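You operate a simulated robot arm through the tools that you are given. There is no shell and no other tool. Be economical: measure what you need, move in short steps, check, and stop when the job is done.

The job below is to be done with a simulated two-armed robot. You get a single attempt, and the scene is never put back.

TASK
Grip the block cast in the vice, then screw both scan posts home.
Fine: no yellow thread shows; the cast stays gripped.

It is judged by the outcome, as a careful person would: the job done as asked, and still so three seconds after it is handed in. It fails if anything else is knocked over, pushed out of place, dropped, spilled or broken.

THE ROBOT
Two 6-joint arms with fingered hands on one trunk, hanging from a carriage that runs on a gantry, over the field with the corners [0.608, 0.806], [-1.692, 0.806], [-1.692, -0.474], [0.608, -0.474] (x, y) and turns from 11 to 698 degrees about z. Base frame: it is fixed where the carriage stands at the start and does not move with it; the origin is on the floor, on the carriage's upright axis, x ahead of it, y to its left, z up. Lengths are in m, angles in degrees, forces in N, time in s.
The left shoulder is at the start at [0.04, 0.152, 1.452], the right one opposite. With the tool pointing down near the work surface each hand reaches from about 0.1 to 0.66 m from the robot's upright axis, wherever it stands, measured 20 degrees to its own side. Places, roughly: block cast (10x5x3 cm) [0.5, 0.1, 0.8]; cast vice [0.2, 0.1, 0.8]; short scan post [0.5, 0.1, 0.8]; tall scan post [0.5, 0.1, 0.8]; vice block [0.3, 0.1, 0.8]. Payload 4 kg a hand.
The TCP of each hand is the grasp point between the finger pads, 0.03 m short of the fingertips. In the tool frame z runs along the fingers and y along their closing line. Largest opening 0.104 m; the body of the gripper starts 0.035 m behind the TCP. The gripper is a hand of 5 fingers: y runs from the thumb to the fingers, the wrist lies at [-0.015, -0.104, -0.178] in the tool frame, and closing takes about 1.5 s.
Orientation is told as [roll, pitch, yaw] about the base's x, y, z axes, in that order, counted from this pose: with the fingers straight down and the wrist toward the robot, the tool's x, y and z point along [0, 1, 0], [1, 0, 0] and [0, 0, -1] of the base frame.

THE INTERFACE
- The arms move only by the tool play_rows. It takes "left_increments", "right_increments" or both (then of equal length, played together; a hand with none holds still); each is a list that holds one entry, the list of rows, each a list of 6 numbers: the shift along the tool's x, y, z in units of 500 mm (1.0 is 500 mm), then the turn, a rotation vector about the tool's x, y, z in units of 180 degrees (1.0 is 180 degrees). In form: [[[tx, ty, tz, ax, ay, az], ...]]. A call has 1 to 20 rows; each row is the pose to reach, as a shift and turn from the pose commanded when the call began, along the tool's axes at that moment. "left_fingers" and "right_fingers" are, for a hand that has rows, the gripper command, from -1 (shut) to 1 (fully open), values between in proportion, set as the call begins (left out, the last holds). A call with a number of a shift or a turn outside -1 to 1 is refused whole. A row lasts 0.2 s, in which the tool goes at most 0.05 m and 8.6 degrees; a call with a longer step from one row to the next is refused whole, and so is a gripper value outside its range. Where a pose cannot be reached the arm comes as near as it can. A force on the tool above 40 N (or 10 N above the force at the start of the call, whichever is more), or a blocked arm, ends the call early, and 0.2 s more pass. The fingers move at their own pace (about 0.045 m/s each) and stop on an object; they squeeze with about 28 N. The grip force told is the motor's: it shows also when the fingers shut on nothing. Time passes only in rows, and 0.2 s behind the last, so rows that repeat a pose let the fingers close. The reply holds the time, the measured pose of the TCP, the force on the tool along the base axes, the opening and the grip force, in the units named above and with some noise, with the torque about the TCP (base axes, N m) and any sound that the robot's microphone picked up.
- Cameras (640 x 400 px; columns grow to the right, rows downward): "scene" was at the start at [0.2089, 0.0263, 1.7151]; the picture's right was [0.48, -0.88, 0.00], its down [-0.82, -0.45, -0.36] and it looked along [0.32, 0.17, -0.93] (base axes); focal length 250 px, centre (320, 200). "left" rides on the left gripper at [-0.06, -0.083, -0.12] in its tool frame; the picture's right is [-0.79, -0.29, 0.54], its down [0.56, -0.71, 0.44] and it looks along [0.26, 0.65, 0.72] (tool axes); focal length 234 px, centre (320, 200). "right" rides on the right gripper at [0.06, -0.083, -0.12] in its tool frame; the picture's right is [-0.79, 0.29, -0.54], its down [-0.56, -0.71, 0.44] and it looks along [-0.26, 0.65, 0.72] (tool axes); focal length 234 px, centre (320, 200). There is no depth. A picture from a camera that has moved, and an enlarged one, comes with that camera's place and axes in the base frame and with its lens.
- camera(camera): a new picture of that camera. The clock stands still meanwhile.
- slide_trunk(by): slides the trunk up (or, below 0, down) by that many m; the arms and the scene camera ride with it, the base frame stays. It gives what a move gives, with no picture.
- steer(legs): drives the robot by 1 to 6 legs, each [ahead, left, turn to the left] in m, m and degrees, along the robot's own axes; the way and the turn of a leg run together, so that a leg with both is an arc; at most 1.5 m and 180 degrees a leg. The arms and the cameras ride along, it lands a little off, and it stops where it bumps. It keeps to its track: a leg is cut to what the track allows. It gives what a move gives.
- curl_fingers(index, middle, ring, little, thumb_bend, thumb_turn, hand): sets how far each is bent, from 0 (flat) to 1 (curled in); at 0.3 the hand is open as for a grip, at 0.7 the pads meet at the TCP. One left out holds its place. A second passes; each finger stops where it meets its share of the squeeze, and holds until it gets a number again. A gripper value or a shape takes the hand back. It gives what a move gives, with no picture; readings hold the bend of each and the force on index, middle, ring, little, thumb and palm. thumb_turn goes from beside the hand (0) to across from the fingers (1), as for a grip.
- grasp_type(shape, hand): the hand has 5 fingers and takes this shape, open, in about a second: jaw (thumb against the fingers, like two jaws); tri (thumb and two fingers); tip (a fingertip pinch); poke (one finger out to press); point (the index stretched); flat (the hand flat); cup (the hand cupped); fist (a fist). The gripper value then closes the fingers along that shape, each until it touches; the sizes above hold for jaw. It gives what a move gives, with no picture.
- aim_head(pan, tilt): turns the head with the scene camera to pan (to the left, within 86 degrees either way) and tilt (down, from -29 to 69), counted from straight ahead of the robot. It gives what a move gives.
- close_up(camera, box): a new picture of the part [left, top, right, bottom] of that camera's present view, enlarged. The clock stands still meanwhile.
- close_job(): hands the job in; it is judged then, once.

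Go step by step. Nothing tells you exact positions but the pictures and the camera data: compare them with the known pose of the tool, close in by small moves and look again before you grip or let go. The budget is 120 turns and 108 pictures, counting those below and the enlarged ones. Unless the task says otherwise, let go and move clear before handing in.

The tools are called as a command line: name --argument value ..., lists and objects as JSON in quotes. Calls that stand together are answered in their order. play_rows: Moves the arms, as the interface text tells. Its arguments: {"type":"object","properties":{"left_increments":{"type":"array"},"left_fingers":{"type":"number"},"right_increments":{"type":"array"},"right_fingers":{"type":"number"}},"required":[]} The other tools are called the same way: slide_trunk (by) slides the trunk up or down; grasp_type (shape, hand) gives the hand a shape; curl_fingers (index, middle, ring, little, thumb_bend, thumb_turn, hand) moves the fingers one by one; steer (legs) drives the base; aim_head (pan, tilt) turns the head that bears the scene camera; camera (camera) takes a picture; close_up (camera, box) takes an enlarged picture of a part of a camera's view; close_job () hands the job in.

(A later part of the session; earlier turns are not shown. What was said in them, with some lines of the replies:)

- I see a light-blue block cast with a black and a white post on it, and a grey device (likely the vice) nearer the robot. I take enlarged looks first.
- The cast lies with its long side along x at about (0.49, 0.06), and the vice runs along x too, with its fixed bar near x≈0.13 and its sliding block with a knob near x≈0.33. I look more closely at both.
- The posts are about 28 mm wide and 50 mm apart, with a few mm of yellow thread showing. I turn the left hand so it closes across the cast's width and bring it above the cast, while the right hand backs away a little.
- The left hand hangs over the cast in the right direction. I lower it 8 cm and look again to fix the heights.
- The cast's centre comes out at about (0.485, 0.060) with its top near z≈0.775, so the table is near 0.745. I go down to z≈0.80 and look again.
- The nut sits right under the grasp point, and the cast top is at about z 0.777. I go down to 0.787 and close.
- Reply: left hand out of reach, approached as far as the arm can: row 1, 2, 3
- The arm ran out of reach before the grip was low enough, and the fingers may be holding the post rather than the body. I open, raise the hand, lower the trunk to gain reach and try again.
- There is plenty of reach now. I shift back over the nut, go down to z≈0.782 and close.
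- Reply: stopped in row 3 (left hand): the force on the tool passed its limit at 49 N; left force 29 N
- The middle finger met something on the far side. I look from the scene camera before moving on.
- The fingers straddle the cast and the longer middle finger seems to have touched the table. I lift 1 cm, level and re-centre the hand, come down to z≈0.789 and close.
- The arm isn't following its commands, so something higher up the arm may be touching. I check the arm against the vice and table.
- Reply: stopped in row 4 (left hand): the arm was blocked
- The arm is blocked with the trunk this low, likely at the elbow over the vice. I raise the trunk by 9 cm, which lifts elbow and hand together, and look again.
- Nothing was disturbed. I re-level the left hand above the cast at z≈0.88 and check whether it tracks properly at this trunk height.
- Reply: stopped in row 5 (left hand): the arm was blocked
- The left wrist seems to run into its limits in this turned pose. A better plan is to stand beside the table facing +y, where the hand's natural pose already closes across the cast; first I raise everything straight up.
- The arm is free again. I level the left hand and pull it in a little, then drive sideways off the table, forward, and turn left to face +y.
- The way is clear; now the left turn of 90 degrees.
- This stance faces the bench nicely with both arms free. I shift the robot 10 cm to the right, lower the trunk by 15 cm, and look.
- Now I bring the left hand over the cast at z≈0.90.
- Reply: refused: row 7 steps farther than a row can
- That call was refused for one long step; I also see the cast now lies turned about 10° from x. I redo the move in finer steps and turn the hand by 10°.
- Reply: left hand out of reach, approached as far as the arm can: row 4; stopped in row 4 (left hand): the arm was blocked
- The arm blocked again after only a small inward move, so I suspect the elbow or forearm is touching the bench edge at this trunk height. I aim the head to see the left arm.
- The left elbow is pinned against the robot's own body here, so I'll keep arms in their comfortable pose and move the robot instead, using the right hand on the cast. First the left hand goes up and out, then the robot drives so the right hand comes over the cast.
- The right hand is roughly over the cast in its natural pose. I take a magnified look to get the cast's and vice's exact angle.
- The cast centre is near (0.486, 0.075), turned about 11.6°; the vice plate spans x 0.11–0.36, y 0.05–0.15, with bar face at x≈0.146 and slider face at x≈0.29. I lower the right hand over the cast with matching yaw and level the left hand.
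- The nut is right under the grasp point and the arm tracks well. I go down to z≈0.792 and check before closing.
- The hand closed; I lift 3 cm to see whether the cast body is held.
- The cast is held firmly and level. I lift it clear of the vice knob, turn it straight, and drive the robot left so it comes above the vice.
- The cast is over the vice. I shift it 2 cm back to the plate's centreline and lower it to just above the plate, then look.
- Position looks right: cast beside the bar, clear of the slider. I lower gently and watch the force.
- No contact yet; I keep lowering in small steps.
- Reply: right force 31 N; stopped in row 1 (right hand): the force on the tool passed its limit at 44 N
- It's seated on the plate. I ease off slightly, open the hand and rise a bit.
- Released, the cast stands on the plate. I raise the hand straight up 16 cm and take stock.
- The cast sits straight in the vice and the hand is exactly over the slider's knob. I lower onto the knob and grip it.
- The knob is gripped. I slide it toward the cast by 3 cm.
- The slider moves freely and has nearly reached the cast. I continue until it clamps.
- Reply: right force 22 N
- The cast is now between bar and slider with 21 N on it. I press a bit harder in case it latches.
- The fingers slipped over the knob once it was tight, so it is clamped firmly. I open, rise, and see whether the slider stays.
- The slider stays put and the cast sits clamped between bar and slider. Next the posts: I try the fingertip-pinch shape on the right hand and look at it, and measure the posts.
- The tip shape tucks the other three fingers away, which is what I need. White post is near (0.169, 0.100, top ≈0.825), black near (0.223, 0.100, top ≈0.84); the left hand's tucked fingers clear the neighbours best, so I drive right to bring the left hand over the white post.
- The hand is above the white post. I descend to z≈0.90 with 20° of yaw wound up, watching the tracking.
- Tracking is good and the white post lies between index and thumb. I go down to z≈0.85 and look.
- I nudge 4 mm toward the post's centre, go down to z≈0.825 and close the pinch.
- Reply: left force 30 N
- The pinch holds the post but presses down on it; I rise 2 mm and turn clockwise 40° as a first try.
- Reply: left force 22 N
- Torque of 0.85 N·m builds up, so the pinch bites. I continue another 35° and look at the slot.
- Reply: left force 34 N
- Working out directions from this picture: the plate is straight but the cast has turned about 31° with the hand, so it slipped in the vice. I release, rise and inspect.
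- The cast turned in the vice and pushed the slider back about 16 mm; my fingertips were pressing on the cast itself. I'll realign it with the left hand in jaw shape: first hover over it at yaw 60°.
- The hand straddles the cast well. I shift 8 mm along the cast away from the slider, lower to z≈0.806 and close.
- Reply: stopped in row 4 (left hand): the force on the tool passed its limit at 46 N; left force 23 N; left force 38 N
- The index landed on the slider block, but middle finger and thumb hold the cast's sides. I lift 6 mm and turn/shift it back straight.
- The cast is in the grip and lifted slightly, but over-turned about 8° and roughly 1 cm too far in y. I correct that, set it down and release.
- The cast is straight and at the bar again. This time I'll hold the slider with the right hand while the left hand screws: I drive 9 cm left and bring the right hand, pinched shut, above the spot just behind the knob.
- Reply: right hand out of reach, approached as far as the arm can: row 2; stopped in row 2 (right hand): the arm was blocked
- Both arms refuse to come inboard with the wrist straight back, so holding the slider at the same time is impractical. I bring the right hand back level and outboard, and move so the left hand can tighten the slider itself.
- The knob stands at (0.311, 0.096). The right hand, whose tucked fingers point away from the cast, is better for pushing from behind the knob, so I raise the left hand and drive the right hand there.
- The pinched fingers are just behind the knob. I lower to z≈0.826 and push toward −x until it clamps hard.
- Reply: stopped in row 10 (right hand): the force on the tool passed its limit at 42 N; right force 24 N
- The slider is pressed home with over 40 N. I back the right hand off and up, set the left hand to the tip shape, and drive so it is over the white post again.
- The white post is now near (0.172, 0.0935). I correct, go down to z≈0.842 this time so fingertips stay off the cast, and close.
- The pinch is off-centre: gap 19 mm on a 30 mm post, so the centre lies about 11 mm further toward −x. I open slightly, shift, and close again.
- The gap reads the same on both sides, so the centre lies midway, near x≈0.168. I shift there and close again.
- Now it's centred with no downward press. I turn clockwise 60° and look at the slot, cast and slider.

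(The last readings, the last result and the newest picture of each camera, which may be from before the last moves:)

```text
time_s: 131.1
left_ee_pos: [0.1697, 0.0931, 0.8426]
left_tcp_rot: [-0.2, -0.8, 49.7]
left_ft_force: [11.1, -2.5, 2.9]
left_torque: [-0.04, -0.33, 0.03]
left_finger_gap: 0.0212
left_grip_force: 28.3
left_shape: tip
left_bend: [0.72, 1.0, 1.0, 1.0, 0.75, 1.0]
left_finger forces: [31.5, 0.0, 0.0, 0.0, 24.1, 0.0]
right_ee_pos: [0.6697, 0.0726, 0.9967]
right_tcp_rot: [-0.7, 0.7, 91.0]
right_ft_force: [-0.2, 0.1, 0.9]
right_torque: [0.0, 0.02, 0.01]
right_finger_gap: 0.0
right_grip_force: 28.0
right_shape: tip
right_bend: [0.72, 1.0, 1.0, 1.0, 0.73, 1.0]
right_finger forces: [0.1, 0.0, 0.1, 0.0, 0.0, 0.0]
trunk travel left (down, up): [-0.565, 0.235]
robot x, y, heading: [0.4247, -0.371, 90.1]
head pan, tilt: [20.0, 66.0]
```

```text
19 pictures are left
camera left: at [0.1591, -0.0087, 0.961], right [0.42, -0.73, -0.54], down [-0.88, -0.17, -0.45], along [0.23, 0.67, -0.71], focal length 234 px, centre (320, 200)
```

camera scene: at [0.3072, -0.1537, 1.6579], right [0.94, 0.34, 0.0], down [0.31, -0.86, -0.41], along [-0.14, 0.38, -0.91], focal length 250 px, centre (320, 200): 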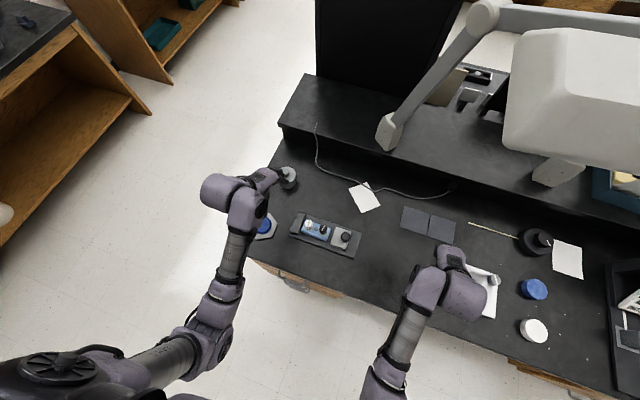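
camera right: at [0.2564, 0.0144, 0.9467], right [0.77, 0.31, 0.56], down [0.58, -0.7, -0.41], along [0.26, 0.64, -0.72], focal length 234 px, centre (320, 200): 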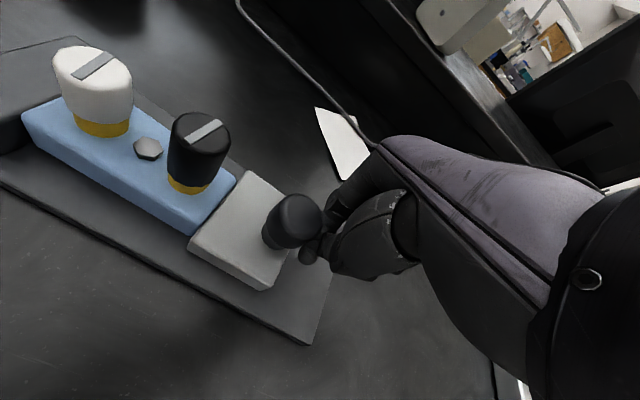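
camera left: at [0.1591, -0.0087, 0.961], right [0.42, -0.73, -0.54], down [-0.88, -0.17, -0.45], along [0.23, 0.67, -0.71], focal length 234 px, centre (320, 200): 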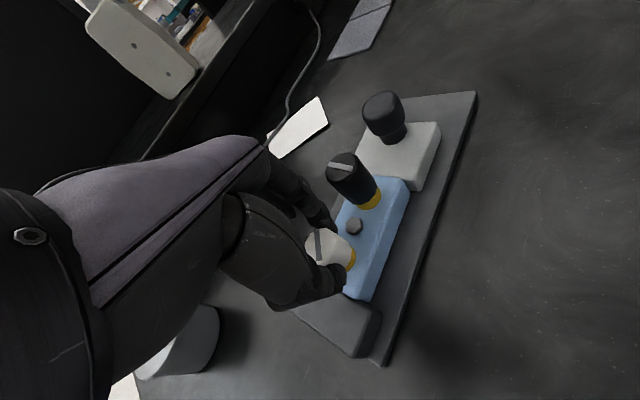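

The white slot stayed with the hand while the cast stayed put: the post is really turning, with almost no torque. I finish this stroke and add two more strokes.

play_rows --left_increments '[[[0, 0, 0, 0, 0, 0.04], [0, 0, 0, 0, 0, 0.08], [0, 0, 0, 0, 0, 0.111], [0, 0, 0, 0, 0, 0.111]]]'

play_rows --left_increments '[[[0, 0, 0, 0, 0, 0], [0, 0, 0, 0, 0, 0], [0, 0, 0, 0, 0, 0], [0, 0, 0, 0, 0, -0.047], [0, 0, 0, 0, 0, -0.094], [0, 0, 0, 0, 0, -0.141], [0, 0, 0, 0, 0, -0.188], [0, 0, 0, 0, 0, -0.235], [0, 0, 0, 0, 0, -0.282], [0, 0, 0, 0, 0, -0.329], [0, 0, 0, 0, 0, -0.376], [0, 0, 0, 0, 0, -0.423], [0, 0, 0, 0, 0, -0.47], [0, 0, 0, 0, 0, -0.47]]]' --left_fingers -0.15

play_rows --left_increments '[[[0, 0, 0, 0, 0, 0], [0, 0, 0, 0, 0, 0], [0, 0, 0, 0, 0, 0], [0, 0, 0, 0, 0, 0], [0, 0, 0, 0, 0, 0.047], [0, 0, 0, 0, 0, 0.094], [0, 0, 0, 0, 0, 0.141], [0, 0, 0, 0, 0, 0.188], [0, 0, 0, 0, 0, 0.235], [0, 0, 0, 0, 0, 0.282], [0, 0, 0, 0, 0, 0.329], [0, 0, 0, 0, 0, 0.376], [0, 0, 0, 0, 0, 0.423], [0, 0, 0, 0, 0, 0.47], [0, 0, 0, 0, 0, 0.47]]]' --left_fingers -1

close_up --camera "left" --box '[240, 120, 480, 300]'

```text
time_s: 132.1
left_ee_pos: [0.1688, 0.093, 0.8418]
left_tcp_rot: [0.0, -0.7, 29.6]
left_ft_force: [10.9, -5.8, 6.4]
left_torque: [-0.08, -0.37, 0.01]
left_finger_gap: 0.0212
left_grip_force: 27.3
left_shape: tip
left_bend: [0.72, 1.0, 1.0, 1.0, 0.76, 1.0]
left_finger forces: [31.9, 0.1, 0.1, 0.0, 23.3, 0.0]
right_ee_pos: [0.6694, 0.0717, 0.9963]
right_tcp_rot: [-0.7, 0.8, 91.0]
right_ft_force: [-0.1, -0.3, -0.5]
right_torque: [0.01, 0.03, 0.02]
right_finger_gap: 0.0
right_grip_force: 27.3
right_shape: tip
right_bend: [0.72, 1.0, 1.0, 1.0, 0.73, 1.0]
right_finger forces: [0.1, 0.0, 0.1, 0.1, 0.0, 0.1]
trunk travel left (down, up): [-0.565, 0.235]
robot x, y, heading: [0.4245, -0.368, 90.0]
head pan, tilt: [20.0, 66.0]
```

```text
time_s: 135.1
left_ee_pos: [0.1676, 0.0957, 0.8425]
left_tcp_rot: [-0.8, -0.2, 114.5]
left_ft_force: [0.1, -0.2, 0.3]
left_torque: [-0.05, 0.02, 0.01]
left_finger_gap: 0.0441
left_grip_force: 0.1
left_shape: tip
left_bend: [0.74, 0.98, 0.99, 0.99, 0.72, 1.0]
left_finger forces: [0.1, 0.0, 0.0, 0.1, 0.0, 0.0]
right_ee_pos: [0.6676, 0.0717, 0.997]
right_tcp_rot: [-0.6, 0.8, 91.1]
right_ft_force: [-0.2, -0.1, -0.2]
right_torque: [0.04, 0.0, -0.04]
right_finger_gap: 0.0
right_grip_force: 28.1
right_shape: tip
right_bend: [0.72, 1.0, 1.0, 1.0, 0.73, 1.0]
right_finger forces: [0.0, 0.0, 0.0, 0.0, 0.0, 0.0]
trunk travel left (down, up): [-0.565, 0.235]
robot x, y, heading: [0.4239, -0.3704, 90.4]
head pan, tilt: [20.0, 66.0]
```

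```text
time_s: 138.3
left_ee_pos: [0.169, 0.095, 0.8434]
left_tcp_rot: [0.1, -0.8, 29.8]
left_ft_force: [8.9, 4.5, -0.1]
left_torque: [0.18, -0.22, 0.38]
left_finger_gap: 0.0211
left_grip_force: 28.2
left_shape: tip
left_bend: [0.72, 1.0, 1.0, 1.0, 0.76, 0.95]
left_finger forces: [32.1, 0.0, 0.0, 0.0, 23.7, 0.1]
right_ee_pos: [0.6694, 0.0735, 0.9969]
right_tcp_rot: [-0.7, 0.8, 91.0]
right_ft_force: [-0.5, 0.7, -0.8]
right_torque: [0.02, 0.01, -0.03]
right_finger_gap: 0.0
right_grip_force: 27.9
right_shape: tip
right_bend: [0.72, 1.0, 1.0, 1.0, 0.73, 1.0]
right_finger forces: [0.0, 0.1, 0.0, 0.1, 0.0, 0.0]
trunk travel left (down, up): [-0.565, 0.235]
robot x, y, heading: [0.4221, -0.3661, 89.7]
head pan, tilt: [20.0, 66.0]
```

```text
2.22 times, centred on (360, 210) of left
camera zoom: at [0.1238, 0.0013, 0.9608], right [0.15, -0.82, -0.55], down [-0.89, 0.14, -0.44], along [0.44, 0.55, -0.71], focal length 520 px, centre (231, 178)
```

zoom: 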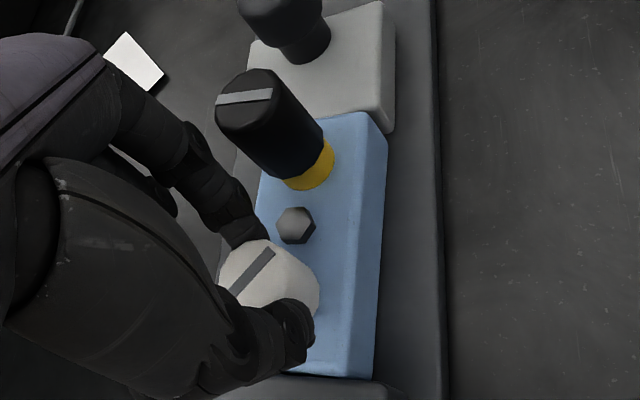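

White looks seated: no yellow is visible and torque rose. I release, lift, unwind, and drive 5.3 cm right to the black post.

play_rows --left_increments '[[[0, 0, 0, 0, 0, 0], [0, 0, 0, 0, 0, 0], [0, 0, 0, 0, 0, 0], [0, 0, -0.04, 0, 0, 0], [0, 0, -0.1, 0, 0, 0], [0, 0, -0.16, 0, 0, -0.04], [0, 0, -0.18, 0, 0, -0.08], [0, 0, -0.18, 0, 0, -0.12], [0, 0, -0.18, 0, 0, -0.16], [0, 0, -0.18, 0, 0, -0.2], [0, 0, -0.18, 0, 0, -0.24], [0, 0, -0.18, 0, 0, -0.28], [0, 0, -0.18, 0, 0, -0.32], [0, 0, -0.18, 0, 0, -0.36], [0, 0, -0.18, 0, 0, -0.4], [0, 0, -0.18, 0, 0, -0.44], [0, 0, -0.18, 0, 0, -0.44]]]' --left_fingers -0.1

steer --legs '[[0, -0.053, 0]]'

camera --camera "left"

close_up --camera "scene" --box '[190, 170, 310, 260]'

```text
time_s: 141.9
left_ee_pos: [0.1657, 0.0924, 0.9312]
left_tcp_rot: [-0.6, -0.2, 109.1]
left_ft_force: [-0.4, -0.3, -0.2]
left_torque: [0.01, 0.02, -0.01]
left_finger_gap: 0.0465
left_grip_force: 0.1
left_shape: tip
left_bend: [0.74, 0.98, 0.99, 0.99, 0.72, 1.0]
left_finger forces: [0.0, 0.0, 0.0, 0.0, 0.1, 0.1]
right_ee_pos: [0.6674, 0.071, 0.9971]
right_tcp_rot: [-0.7, 0.8, 91.0]
right_ft_force: [-1.1, 0.1, -0.9]
right_torque: [0.01, -0.01, 0.0]
right_finger_gap: 0.0002
right_grip_force: 27.9
right_shape: tip
right_bend: [0.72, 1.0, 1.0, 1.0, 0.73, 1.0]
right_finger forces: [0.0, 0.0, 0.1, 0.0, 0.0, 0.1]
trunk travel left (down, up): [-0.565, 0.235]
robot x, y, heading: [0.4279, -0.3678, 89.8]
head pan, tilt: [20.0, 66.0]
```

```text
time_s: 142.8
left_ee_pos: [0.22, 0.0939, 0.9321]
left_tcp_rot: [-0.7, -0.2, 109.1]
left_ft_force: [0.0, 0.0, -0.8]
left_torque: [0.0, 0.06, 0.01]
left_finger_gap: 0.0467
left_grip_force: 0.0
left_shape: tip
left_bend: [0.74, 0.98, 0.99, 0.99, 0.72, 1.0]
left_finger forces: [0.1, 0.0, 0.0, 0.0, 0.1, 0.0]
right_ee_pos: [0.7222, 0.0719, 0.997]
right_tcp_rot: [-0.6, 0.8, 90.9]
right_ft_force: [-0.2, -0.2, 0.1]
right_torque: [0.0, 0.01, -0.01]
right_finger_gap: 0.0
right_grip_force: 28.0
right_shape: tip
right_bend: [0.72, 1.0, 1.0, 1.0, 0.73, 1.0]
right_finger forces: [0.0, 0.0, 0.0, 0.0, 0.0, 0.0]
trunk travel left (down, up): [-0.565, 0.235]
robot x, y, heading: [0.4776, -0.3681, 89.9]
head pan, tilt: [20.0, 66.0]
```

```text
17 pictures are left
camera left: at [0.3014, 0.0343, 1.0526], right [0.85, -0.01, -0.53], down [-0.29, -0.85, -0.45], along [-0.45, 0.53, -0.72], focal length 234 px, centre (320, 200)
```

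left: 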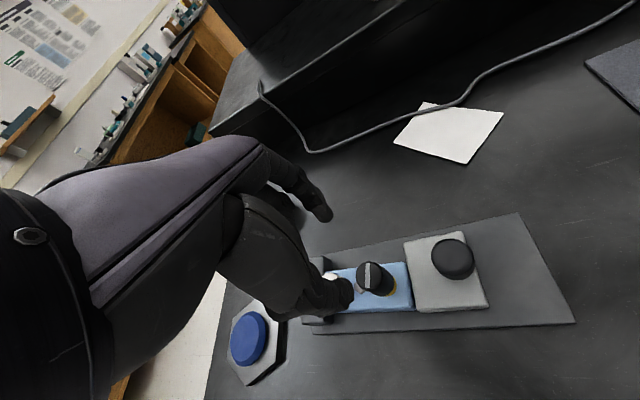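

```text
4.44 times, centred on (250, 215) of scene
camera zoom: at [0.4566, -0.1526, 1.6578], right [0.94, 0.34, 0.0], down [0.31, -0.86, -0.41], along [-0.14, 0.38, -0.91], focal length 1110 px, centre (631, 133)
```

zoom: 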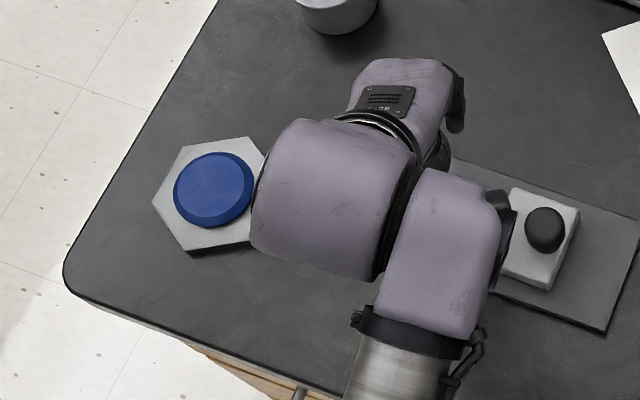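

Black post is near (0.221, 0.0905). I lower to z≈0.85, pinch, and check the grip numbers.

play_rows --left_increments '[[[0, -0.007, 0.04, 0, 0, 0], [0, -0.007, 0.08, 0, 0, 0], [0, -0.007, 0.12, 0, 0, 0], [0, -0.007, 0.162, 0, 0, 0], [0, -0.007, 0.162, 0, 0, 0]]]'

play_rows --left_increments '[[[0, 0, 0, 0, 0, 0], [0, 0, 0, 0, 0, 0], [0, 0, 0, 0, 0, 0], [0, 0, 0, 0, 0, 0], [0, 0, 0, 0, 0, 0], [0, 0, 0, 0, 0, 0]]]' --left_fingers -1

close_up --camera "left" --box '[220, 140, 500, 340]'

```text
time_s: 144.0
left_ee_pos: [0.2194, 0.0919, 0.8505]
left_tcp_rot: [-0.6, -0.1, 109.0]
left_ft_force: [0.0, -0.7, -0.6]
left_torque: [0.0, -0.01, 0.0]
left_finger_gap: 0.0465
left_grip_force: 0.1
left_shape: tip
left_bend: [0.74, 0.98, 0.99, 0.99, 0.72, 1.0]
left_finger forces: [0.1, 0.1, 0.0, 0.0, 0.1, 0.0]
right_ee_pos: [0.7209, 0.0737, 0.9964]
right_tcp_rot: [-0.6, 0.8, 91.0]
right_ft_force: [0.1, 0.7, 0.1]
right_torque: [-0.01, 0.01, 0.0]
right_finger_gap: 0.0
right_grip_force: 28.2
right_shape: tip
right_bend: [0.72, 1.0, 1.0, 1.0, 0.73, 1.0]
right_finger forces: [0.0, 0.0, 0.1, 0.0, 0.0, 0.1]
trunk travel left (down, up): [-0.565, 0.235]
robot x, y, heading: [0.4772, -0.3727, 89.8]
head pan, tilt: [20.0, 66.0]
```

```text
time_s: 145.4
left_ee_pos: [0.2205, 0.0916, 0.8503]
left_tcp_rot: [-0.7, -0.2, 109.0]
left_ft_force: [3.1, 0.2, -0.7]
left_torque: [0.01, -0.02, 0.04]
left_finger_gap: 0.0201
left_grip_force: 27.6
left_shape: tip
left_bend: [0.72, 1.0, 1.0, 1.0, 0.74, 1.0]
left_finger forces: [25.3, 0.0, 0.1, 0.1, 24.7, 0.0]
right_ee_pos: [0.7212, 0.0724, 0.9973]
right_tcp_rot: [-0.6, 0.8, 90.9]
right_ft_force: [-0.7, 0.2, 0.1]
right_torque: [-0.01, 0.02, 0.02]
right_finger_gap: 0.0
right_grip_force: 28.0
right_shape: tip
right_bend: [0.72, 1.0, 1.0, 1.0, 0.73, 1.0]
right_finger forces: [0.0, 0.1, 0.1, 0.0, 0.0, 0.1]
trunk travel left (down, up): [-0.565, 0.235]
robot x, y, heading: [0.4758, -0.3678, 89.9]
head pan, tilt: [20.0, 66.0]
```

```text
2.00 times, centred on (360, 240) of left
camera zoom: at [0.3024, 0.0323, 0.9721], right [0.85, -0.01, -0.53], down [-0.29, -0.85, -0.45], along [-0.45, 0.53, -0.72], focal length 468 px, centre (240, 120)
```

zoom: 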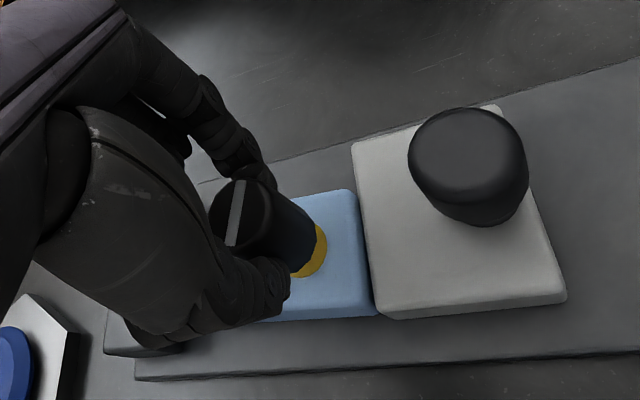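

The pinch on the black post is good. I do one full stroke, return, and a second stroke.

play_rows --left_increments '[[[0, 0, 0, 0, 0, 0.045], [0, 0, 0, 0, 0, 0.09], [0, 0, 0, 0, 0, 0.135], [0, 0, 0, 0, 0, 0.18], [0, 0, 0, 0, 0, 0.225], [0, 0, 0, 0, 0, 0.27], [0, 0, 0, 0, 0, 0.315], [0, 0, 0, 0, 0, 0.36], [0, 0, 0, 0, 0, 0.4], [0, 0, 0, 0, 0, 0.43], [0, 0, 0, 0, 0, 0.43]]]'

play_rows --left_increments '[[[0, 0, 0, 0, 0, 0], [0, 0, 0, 0, 0, 0], [0, 0, 0, 0, 0, 0], [0, 0, 0, 0, 0, -0.047], [0, 0, 0, 0, 0, -0.094], [0, 0, 0, 0, 0, -0.141], [0, 0, 0, 0, 0, -0.188], [0, 0, 0, 0, 0, -0.235], [0, 0, 0, 0, 0, -0.282], [0, 0, 0, 0, 0, -0.329], [0, 0, 0, 0, 0, -0.376], [0, 0, 0, 0, 0, -0.423], [0, 0, 0, 0, 0, -0.45], [0, 0, 0, 0, 0, -0.45]]]' --left_fingers -0.2

play_rows --left_increments '[[[0, 0, 0, 0, 0, 0], [0, 0, 0, 0, 0, 0], [0, 0, 0, 0, 0, 0], [0, 0, 0, 0, 0, 0], [0, 0, 0, 0, 0, 0.045], [0, 0, 0, 0, 0, 0.09], [0, 0, 0, 0, 0, 0.135], [0, 0, 0, 0, 0, 0.18], [0, 0, 0, 0, 0, 0.225], [0, 0, 0, 0, 0, 0.27], [0, 0, 0, 0, 0, 0.315], [0, 0, 0, 0, 0, 0.36], [0, 0, 0, 0, 0, 0.4], [0, 0, 0, 0, 0, 0.4]]]' --left_fingers -1

close_up --camera "left" --box '[240, 120, 480, 300]'

```text
time_s: 147.8
left_ee_pos: [0.2224, 0.0919, 0.8505]
left_tcp_rot: [0.0, -0.8, 31.5]
left_ft_force: [10.9, 0.9, 4.1]
left_torque: [0.07, -0.41, 0.03]
left_finger_gap: 0.02
left_grip_force: 27.9
left_shape: tip
left_bend: [0.72, 1.0, 1.0, 1.0, 0.75, 1.0]
left_finger forces: [31.6, 0.0, 0.0, 0.0, 20.9, 0.1]
right_ee_pos: [0.7225, 0.0726, 0.9967]
right_tcp_rot: [-0.6, 0.8, 91.0]
right_ft_force: [0.8, 0.8, -0.7]
right_torque: [-0.02, 0.02, 0.03]
right_finger_gap: 0.0001
right_grip_force: 27.7
right_shape: tip
right_bend: [0.72, 1.0, 1.0, 1.0, 0.73, 1.0]
right_finger forces: [0.0, 0.1, 0.0, 0.1, 0.0, 0.0]
trunk travel left (down, up): [-0.565, 0.235]
robot x, y, heading: [0.4749, -0.3697, 90.1]
head pan, tilt: [20.0, 66.0]
```

```text
time_s: 150.8
left_ee_pos: [0.2204, 0.0904, 0.8505]
left_tcp_rot: [-0.7, -0.4, 112.7]
left_ft_force: [-0.5, -1.4, 0.3]
left_torque: [-0.03, 0.0, 0.01]
left_finger_gap: 0.0412
left_grip_force: 0.1
left_shape: tip
left_bend: [0.74, 0.98, 0.99, 0.99, 0.73, 1.0]
left_finger forces: [0.1, 0.1, 0.0, 0.0, 0.0, 0.0]
right_ee_pos: [0.7204, 0.072, 0.9974]
right_tcp_rot: [-0.6, 0.7, 91.0]
right_ft_force: [-0.4, -0.2, -1.0]
right_torque: [0.01, 0.03, 0.0]
right_finger_gap: 0.0
right_grip_force: 27.8
right_shape: tip
right_bend: [0.72, 1.0, 1.0, 1.0, 0.73, 1.0]
right_finger forces: [0.0, 0.0, 0.0, 0.0, 0.0, 0.1]
trunk travel left (down, up): [-0.565, 0.235]
robot x, y, heading: [0.4791, -0.3714, 90.0]
head pan, tilt: [20.0, 66.0]
```

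```text
time_s: 153.8
left_ee_pos: [0.2236, 0.0897, 0.8517]
left_tcp_rot: [-0.2, -0.7, 40.5]
left_ft_force: [7.7, 0.3, 1.5]
left_torque: [0.1, -0.2, 0.34]
left_finger_gap: 0.0212
left_grip_force: 27.9
left_shape: tip
left_bend: [0.72, 1.0, 1.0, 1.0, 0.75, 0.94]
left_finger forces: [29.0, 0.1, 0.0, 0.1, 28.6, 0.0]
right_ee_pos: [0.7219, 0.0715, 0.997]
right_tcp_rot: [-0.7, 0.8, 91.0]
right_ft_force: [-0.4, 0.0, 0.0]
right_torque: [0.0, 0.0, 0.03]
right_finger_gap: 0.0
right_grip_force: 28.3
right_shape: tip
right_bend: [0.72, 1.0, 1.0, 1.0, 0.73, 1.0]
right_finger forces: [0.1, 0.0, 0.1, 0.1, 0.0, 0.0]
trunk travel left (down, up): [-0.565, 0.235]
robot x, y, heading: [0.4788, -0.3697, 90.0]
head pan, tilt: [20.0, 66.0]
```

```text
2.22 times, centred on (360, 210) of left
camera zoom: at [0.1957, -0.0093, 0.9701], right [0.3, -0.78, -0.55], down [-0.89, -0.03, -0.45], along [0.33, 0.62, -0.71], focal length 520 px, centre (231, 178)
```

zoom: 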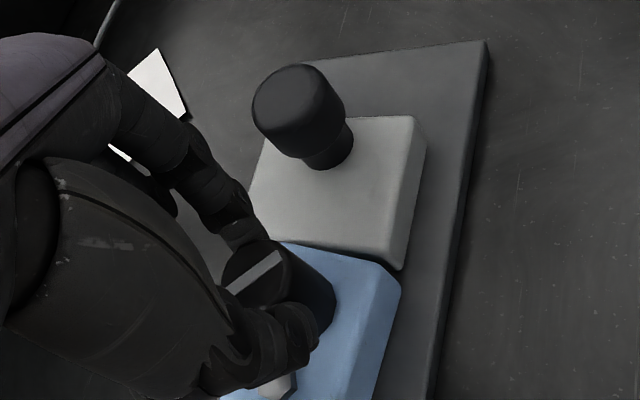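

No yellow on the black post and the torque rose to the same seating value. I release, lift high and pull away to inspect everything.

play_rows --left_increments '[[[0, 0, 0, 0, 0, 0], [0, 0, 0, 0, 0, 0], [0, 0, 0, 0, 0, 0], [0, 0, -0.04, 0, 0, 0], [0, 0, -0.1, 0, 0, 0], [0, 0, -0.16, 0, 0, 0], [0, 0, -0.24, 0, 0, -0.04], [0, 0, -0.3, 0, 0, -0.08], [0, 0, -0.3, 0, 0, -0.12], [0, 0, -0.3, 0, 0, -0.16], [0, 0, -0.3, 0, 0, -0.2], [0, 0, -0.3, 0, 0, -0.24], [0, 0, -0.3, 0, 0, -0.275], [0, 0, -0.3, 0, 0, -0.275]]]' --left_fingers -0.1

steer --legs '[[0, 0.15, 0]]'

close_up --camera "left" --box '[360, 170, 640, 370]'

close_up --camera "scene" --box '[260, 180, 380, 260]'

```text
time_s: 156.8
left_ee_pos: [0.2178, 0.0897, 1.0007]
left_tcp_rot: [-0.5, -0.4, 90.1]
left_ft_force: [-0.6, 1.0, -0.4]
left_torque: [0.0, 0.0, 0.01]
left_finger_gap: 0.0465
left_grip_force: 0.1
left_shape: tip
left_bend: [0.74, 0.98, 0.99, 0.99, 0.72, 1.0]
left_finger forces: [0.0, 0.1, 0.0, 0.1, 0.0, 0.1]
right_ee_pos: [0.7207, 0.0731, 0.9959]
right_tcp_rot: [-0.7, 0.8, 90.9]
right_ft_force: [0.1, 0.2, -0.1]
right_torque: [-0.01, -0.02, -0.01]
right_finger_gap: 0.0
right_grip_force: 28.0
right_shape: tip
right_bend: [0.72, 1.0, 1.0, 1.0, 0.73, 1.0]
right_finger forces: [0.0, 0.0, 0.0, 0.0, 0.0, 0.1]
trunk travel left (down, up): [-0.565, 0.235]
robot x, y, heading: [0.4808, -0.3667, 89.9]
head pan, tilt: [20.0, 66.0]
```

```text
time_s: 158.2
left_ee_pos: [0.0669, 0.0904, 1.0013]
left_tcp_rot: [-0.5, -0.4, 90.1]
left_ft_force: [-0.1, -1.0, -0.7]
left_torque: [-0.01, -0.01, 0.02]
left_finger_gap: 0.0466
left_grip_force: 0.0
left_shape: tip
left_bend: [0.74, 0.98, 0.99, 0.99, 0.72, 1.0]
left_finger forces: [0.0, 0.0, 0.0, 0.0, 0.0, 0.0]
right_ee_pos: [0.57, 0.073, 0.9972]
right_tcp_rot: [-0.7, 0.8, 91.1]
right_ft_force: [-1.6, 0.2, -0.1]
right_torque: [-0.01, -0.02, -0.01]
right_finger_gap: 0.0
right_grip_force: 28.2
right_shape: tip
right_bend: [0.72, 1.0, 1.0, 1.0, 0.73, 1.0]
right_finger forces: [0.1, 0.1, 0.1, 0.1, 0.0, 0.0]
trunk travel left (down, up): [-0.565, 0.235]
robot x, y, heading: [0.3267, -0.3683, 90.2]
head pan, tilt: [20.0, 66.0]
```

```text
2.00 times, centred on (500, 270) of left
camera zoom: at [0.1269, 0.0069, 1.1212], right [0.79, -0.28, -0.54], down [-0.55, -0.7, -0.45], along [-0.25, 0.65, -0.72], focal length 468 px, centre (-40, 60)
```

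zoom: 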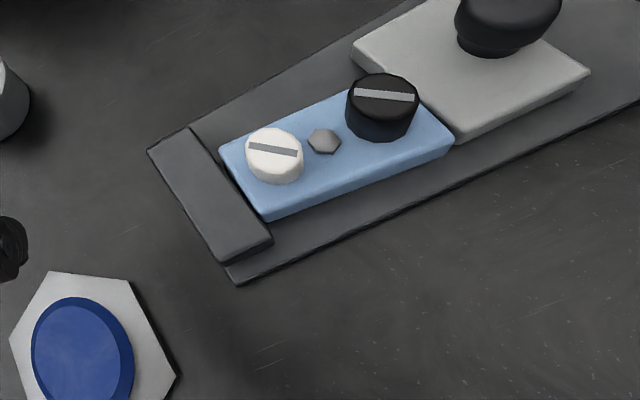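

```text
5.00 times, centred on (320, 220) of scene
camera zoom: at [0.3057, -0.1526, 1.6578], right [0.94, 0.34, 0.0], down [0.31, -0.86, -0.41], along [-0.14, 0.38, -0.91], focal length 1249 px, centre (320, 100)
```

zoom: 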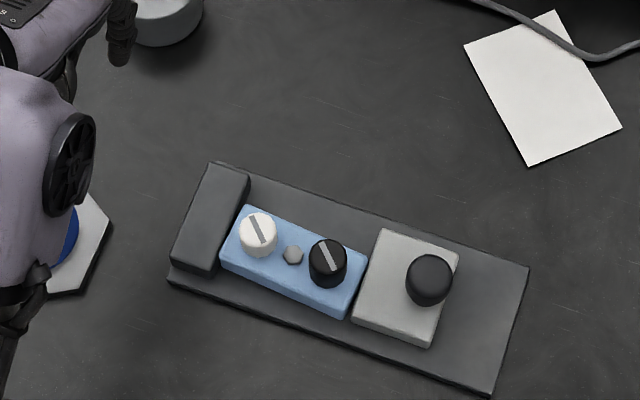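

No yellow thread shows on either post. The cast sits a few degrees skewed with a thin wedge at the slider, so I re-tighten: right hand again behind the knob.

steer --legs '[[0.022, 0.225, 0]]'

play_rows --right_increments '[[[0, 0, 0.08, 0, 0, 0], [0, 0, 0.16, 0, 0, 0], [0, 0, 0.22, 0, 0, 0], [0, 0, 0.22, 0, 0, 0]]]'

camera --camera "right"

```text
time_s: 159.9
left_ee_pos: [-0.1568, 0.1122, 1.0006]
left_tcp_rot: [-0.5, -0.4, 90.1]
left_ft_force: [0.2, -1.0, -0.2]
left_torque: [0.03, 0.02, -0.01]
left_finger_gap: 0.0465
left_grip_force: 0.0
left_shape: tip
left_bend: [0.74, 0.98, 0.99, 0.99, 0.72, 1.0]
left_finger forces: [0.0, 0.0, 0.0, 0.0, 0.0, 0.1]
right_ee_pos: [0.3455, 0.0948, 0.9963]
right_tcp_rot: [-0.6, 0.8, 91.1]
right_ft_force: [-0.1, 0.1, -0.5]
right_torque: [0.0, -0.03, -0.01]
right_finger_gap: 0.0001
right_grip_force: 28.3
right_shape: tip
right_bend: [0.72, 1.0, 1.0, 1.0, 0.73, 1.0]
right_finger forces: [0.1, 0.0, 0.1, 0.0, 0.0, 0.1]
trunk travel left (down, up): [-0.565, 0.235]
robot x, y, heading: [0.1003, -0.3464, 89.9]
head pan, tilt: [20.0, 66.0]
```

```text
time_s: 160.9
left_ee_pos: [-0.1554, 0.1118, 1.0006]
left_tcp_rot: [-0.5, -0.4, 90.2]
left_ft_force: [-0.2, 0.4, 0.7]
left_torque: [0.01, -0.04, -0.04]
left_finger_gap: 0.0464
left_grip_force: 0.0
left_shape: tip
left_bend: [0.74, 0.98, 0.99, 0.99, 0.72, 1.0]
left_finger forces: [0.1, 0.0, 0.1, 0.0, 0.0, 0.1]
right_ee_pos: [0.3476, 0.0949, 0.8877]
right_tcp_rot: [-0.6, 0.8, 91.0]
right_ft_force: [0.5, 0.4, 0.1]
right_torque: [-0.03, -0.05, 0.03]
right_finger_gap: 0.0
right_grip_force: 28.3
right_shape: tip
right_bend: [0.72, 1.0, 1.0, 1.0, 0.73, 1.0]
right_finger forces: [0.0, 0.1, 0.0, 0.0, 0.0, 0.0]
trunk travel left (down, up): [-0.565, 0.235]
robot x, y, heading: [0.1011, -0.3429, 90.3]
head pan, tilt: [20.0, 66.0]
```

```text
11 pictures are left
camera right: at [0.2866, 0.0123, 1.0064], right [0.78, 0.31, 0.55], down [0.58, -0.7, -0.42], along [0.25, 0.64, -0.72], focal length 234 px, centre (320, 200)
```

right: 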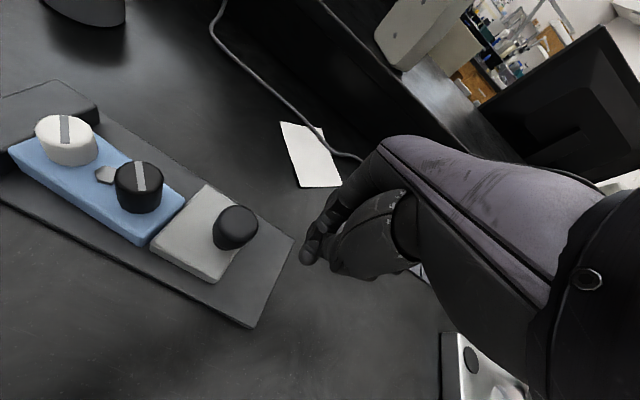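

The pinched fingers are again well behind the knob. I lower and push until tight, then retreat.

play_rows --right_increments '[[[0, 0, 0.06, 0, 0, 0], [0, 0, 0.123, 0, 0, 0], [0, 0, 0.123, 0, 0, 0]]]'

play_rows --right_increments '[[[0.02, 0, 0, 0, 0, 0], [0.036, 0, 0, 0, 0, 0], [0.046, 0, 0, 0, 0, 0], [0.054, 0, 0, 0, 0, 0], [0.062, 0, 0, 0, 0, 0], [0.07, 0, 0, 0, 0, 0], [0.078, 0, 0, 0, 0, 0], [0.086, 0, 0, 0, 0, 0], [0.094, 0, 0, 0, 0, 0], [0.102, 0, 0, 0, 0, 0], [0.11, 0, 0, 0, 0, 0], [0.118, 0, 0, 0, 0, 0]]]'

close_up --camera "right" --box '[0, 40, 360, 340]'

```text
time_s: 161.7
left_ee_pos: [-0.1562, 0.1118, 1.0002]
left_tcp_rot: [-0.4, -0.4, 90.0]
left_ft_force: [1.1, -0.3, 0.0]
left_torque: [-0.05, 0.03, 0.03]
left_finger_gap: 0.0466
left_grip_force: 0.0
left_shape: tip
left_bend: [0.74, 0.98, 0.99, 0.99, 0.72, 1.0]
left_finger forces: [0.1, 0.0, 0.1, 0.0, 0.0, 0.0]
right_ee_pos: [0.3485, 0.0927, 0.8244]
right_tcp_rot: [-0.6, 0.8, 90.9]
right_ft_force: [-0.2, 0.3, -0.5]
right_torque: [0.01, -0.03, 0.02]
right_finger_gap: 0.0
right_grip_force: 27.9
right_shape: tip
right_bend: [0.72, 1.0, 1.0, 1.0, 0.73, 1.0]
right_finger forces: [0.0, 0.0, 0.0, 0.0, 0.0, 0.0]
trunk travel left (down, up): [-0.565, 0.235]
robot x, y, heading: [0.1001, -0.3455, 90.3]
head pan, tilt: [20.0, 66.0]
```

```text
time_s: 163.4
left_ee_pos: [-0.1495, 0.1135, 1.0001]
left_tcp_rot: [-0.8, -0.4, 90.0]
left_ft_force: [1.2, 0.1, 0.6]
left_torque: [0.03, 0.03, -0.03]
left_finger_gap: 0.0463
left_grip_force: 0.0
left_shape: tip
left_bend: [0.74, 0.98, 0.99, 0.99, 0.72, 1.0]
left_finger forces: [0.0, 0.0, 0.0, 0.1, 0.0, 0.0]
right_ee_pos: [0.3213, 0.0922, 0.8263]
right_tcp_rot: [-1.8, 0.8, 91.0]
right_ft_force: [23.5, 3.8, -5.3]
right_torque: [-0.01, -0.06, -0.2]
right_finger_gap: 0.0
right_grip_force: 28.0
right_shape: tip
right_bend: [0.72, 1.0, 1.0, 1.0, 0.73, 1.0]
right_finger forces: [36.9, 0.0, 0.0, 0.1, 0.0, 0.0]
trunk travel left (down, up): [-0.565, 0.235]
robot x, y, heading: [0.1029, -0.3431, 89.9]
head pan, tilt: [20.0, 66.0]
stopped in row 8 (right hand): the force on the tool passed its limit at 43 N (the readings are from after the stop); the commanded pose is now the measured one
```

```text
1.33 times, centred on (180, 190) of right
camera zoom: at [0.2579, 0.0098, 0.9445], right [0.77, 0.31, 0.56], down [0.58, -0.7, -0.41], along [0.27, 0.64, -0.72], focal length 312 px, centre (507, 213)
```

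zoom: 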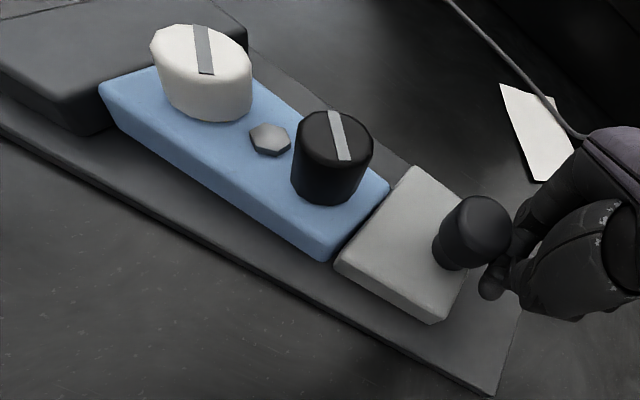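

Tight again with 43 N and no gap at the slider. I back the right hand off and up, then take a final look.

play_rows --right_increments '[[[-0.02, 0, 0, 0, 0, 0], [-0.05, 0, 0, 0, 0, 0], [-0.05, 0, -0.06, 0, 0, 0], [-0.05, 0, -0.14, 0, 0, 0], [-0.05, 0, -0.22, 0, 0, 0], [-0.05, 0, -0.3, 0, 0, 0], [-0.05, 0, -0.38, 0, 0, 0], [-0.05, 0, -0.38, 0, 0, 0]]]'

steer --legs '[[0, -0.2, 0]]'

close_up --camera "scene" --box '[260, 180, 380, 260]'

close_up --camera "left" --box '[360, 170, 640, 370]'

camera --camera "scene"

```text
time_s: 165.2
left_ee_pos: [-0.1539, 0.1121, 1.0012]
left_tcp_rot: [-0.5, -0.4, 90.0]
left_ft_force: [0.4, 0.1, 0.9]
left_torque: [0.02, -0.01, 0.0]
left_finger_gap: 0.0464
left_grip_force: 0.1
left_shape: tip
left_bend: [0.74, 0.98, 0.99, 0.99, 0.72, 1.0]
left_finger forces: [0.1, 0.0, 0.1, 0.0, 0.0, 0.0]
right_ee_pos: [0.3341, 0.0926, 1.016]
right_tcp_rot: [-1.1, 0.8, 91.0]
right_ft_force: [-0.1, 0.3, 0.2]
right_torque: [0.01, 0.0, 0.03]
right_finger_gap: 0.0
right_grip_force: 27.8
right_shape: tip
right_bend: [0.72, 1.0, 1.0, 1.0, 0.73, 1.0]
right_finger forces: [0.0, 0.1, 0.0, 0.0, 0.0, 0.0]
trunk travel left (down, up): [-0.565, 0.235]
robot x, y, heading: [0.1028, -0.3471, 89.9]
head pan, tilt: [20.0, 66.0]
```

```text
time_s: 166.8
left_ee_pos: [0.0429, 0.1112, 1.0014]
left_tcp_rot: [-0.6, -0.4, 90.1]
left_ft_force: [1.0, -0.3, -1.1]
left_torque: [-0.03, 0.0, -0.01]
left_finger_gap: 0.0465
left_grip_force: 0.1
left_shape: tip
left_bend: [0.74, 0.98, 0.99, 0.99, 0.72, 1.0]
left_finger forces: [0.0, 0.0, 0.0, 0.0, 0.0, 0.1]
right_ee_pos: [0.5304, 0.0935, 1.0157]
right_tcp_rot: [-1.3, 0.9, 91.1]
right_ft_force: [0.5, -0.1, 0.6]
right_torque: [-0.02, 0.01, 0.02]
right_finger_gap: 0.0
right_grip_force: 28.2
right_shape: tip
right_bend: [0.72, 1.0, 1.0, 1.0, 0.73, 1.0]
right_finger forces: [0.1, 0.0, 0.0, 0.1, 0.0, 0.1]
trunk travel left (down, up): [-0.565, 0.235]
robot x, y, heading: [0.2988, -0.3445, 90.0]
head pan, tilt: [20.0, 66.0]
```

```text
5.00 times, centred on (320, 220) of scene
camera zoom: at [0.28, -0.1306, 1.6578], right [0.94, 0.34, 0.0], down [0.31, -0.86, -0.41], along [-0.14, 0.38, -0.91], focal length 1249 px, centre (320, 100)
```

zoom: 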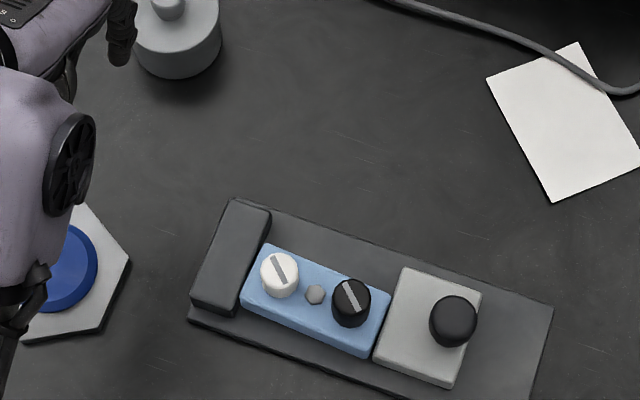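

```text
2.00 times, centred on (500, 270) of left
camera zoom: at [0.1016, 0.0286, 1.121], right [0.79, -0.28, -0.54], down [-0.55, -0.7, -0.45], along [-0.25, 0.65, -0.72], focal length 468 px, centre (-40, 60)
```

zoom: 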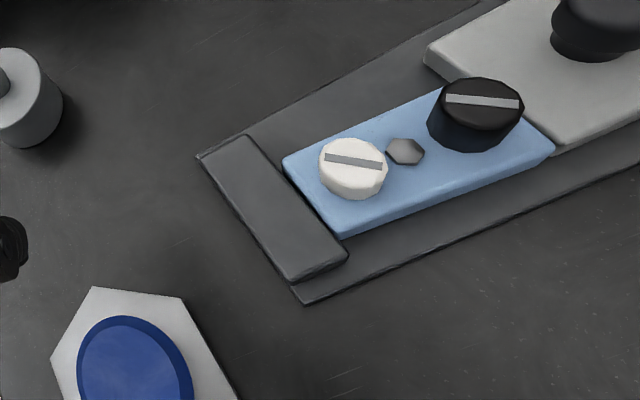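

```text
7 pictures are left
camera scene: at [0.28, -0.1306, 1.6578], right [0.94, 0.34, 0.0], down [0.31, -0.86, -0.41], along [-0.14, 0.38, -0.91], focal length 250 px, centre (320, 200)
```

scene: 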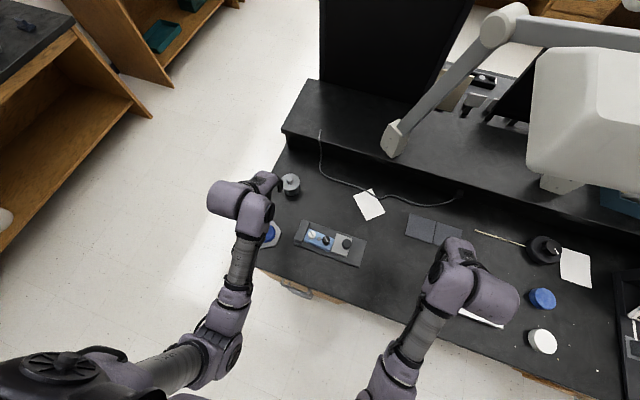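

The cast sits square and tight between bar and slider, no yellow shows on either post from either side, nothing else has moved, and both hands are clear. I hand in.

close_job

```text
The job is handed in.
```

The block cast is gripped in the vice, and both scan posts are screwed fully home with no yellow thread showing from any view I took.

On my first try at the white post the cast turned about 30° in the vice. I straightened it, re-clamped it and turned the posts with a lighter pinch. After the posts were in, I pushed the vice slider tight once more (about 43 N). The cast then sat square between the fixed bar and the slider.

Nothing else looked moved in the final picture, and both hands were clear of the work when I handed in.
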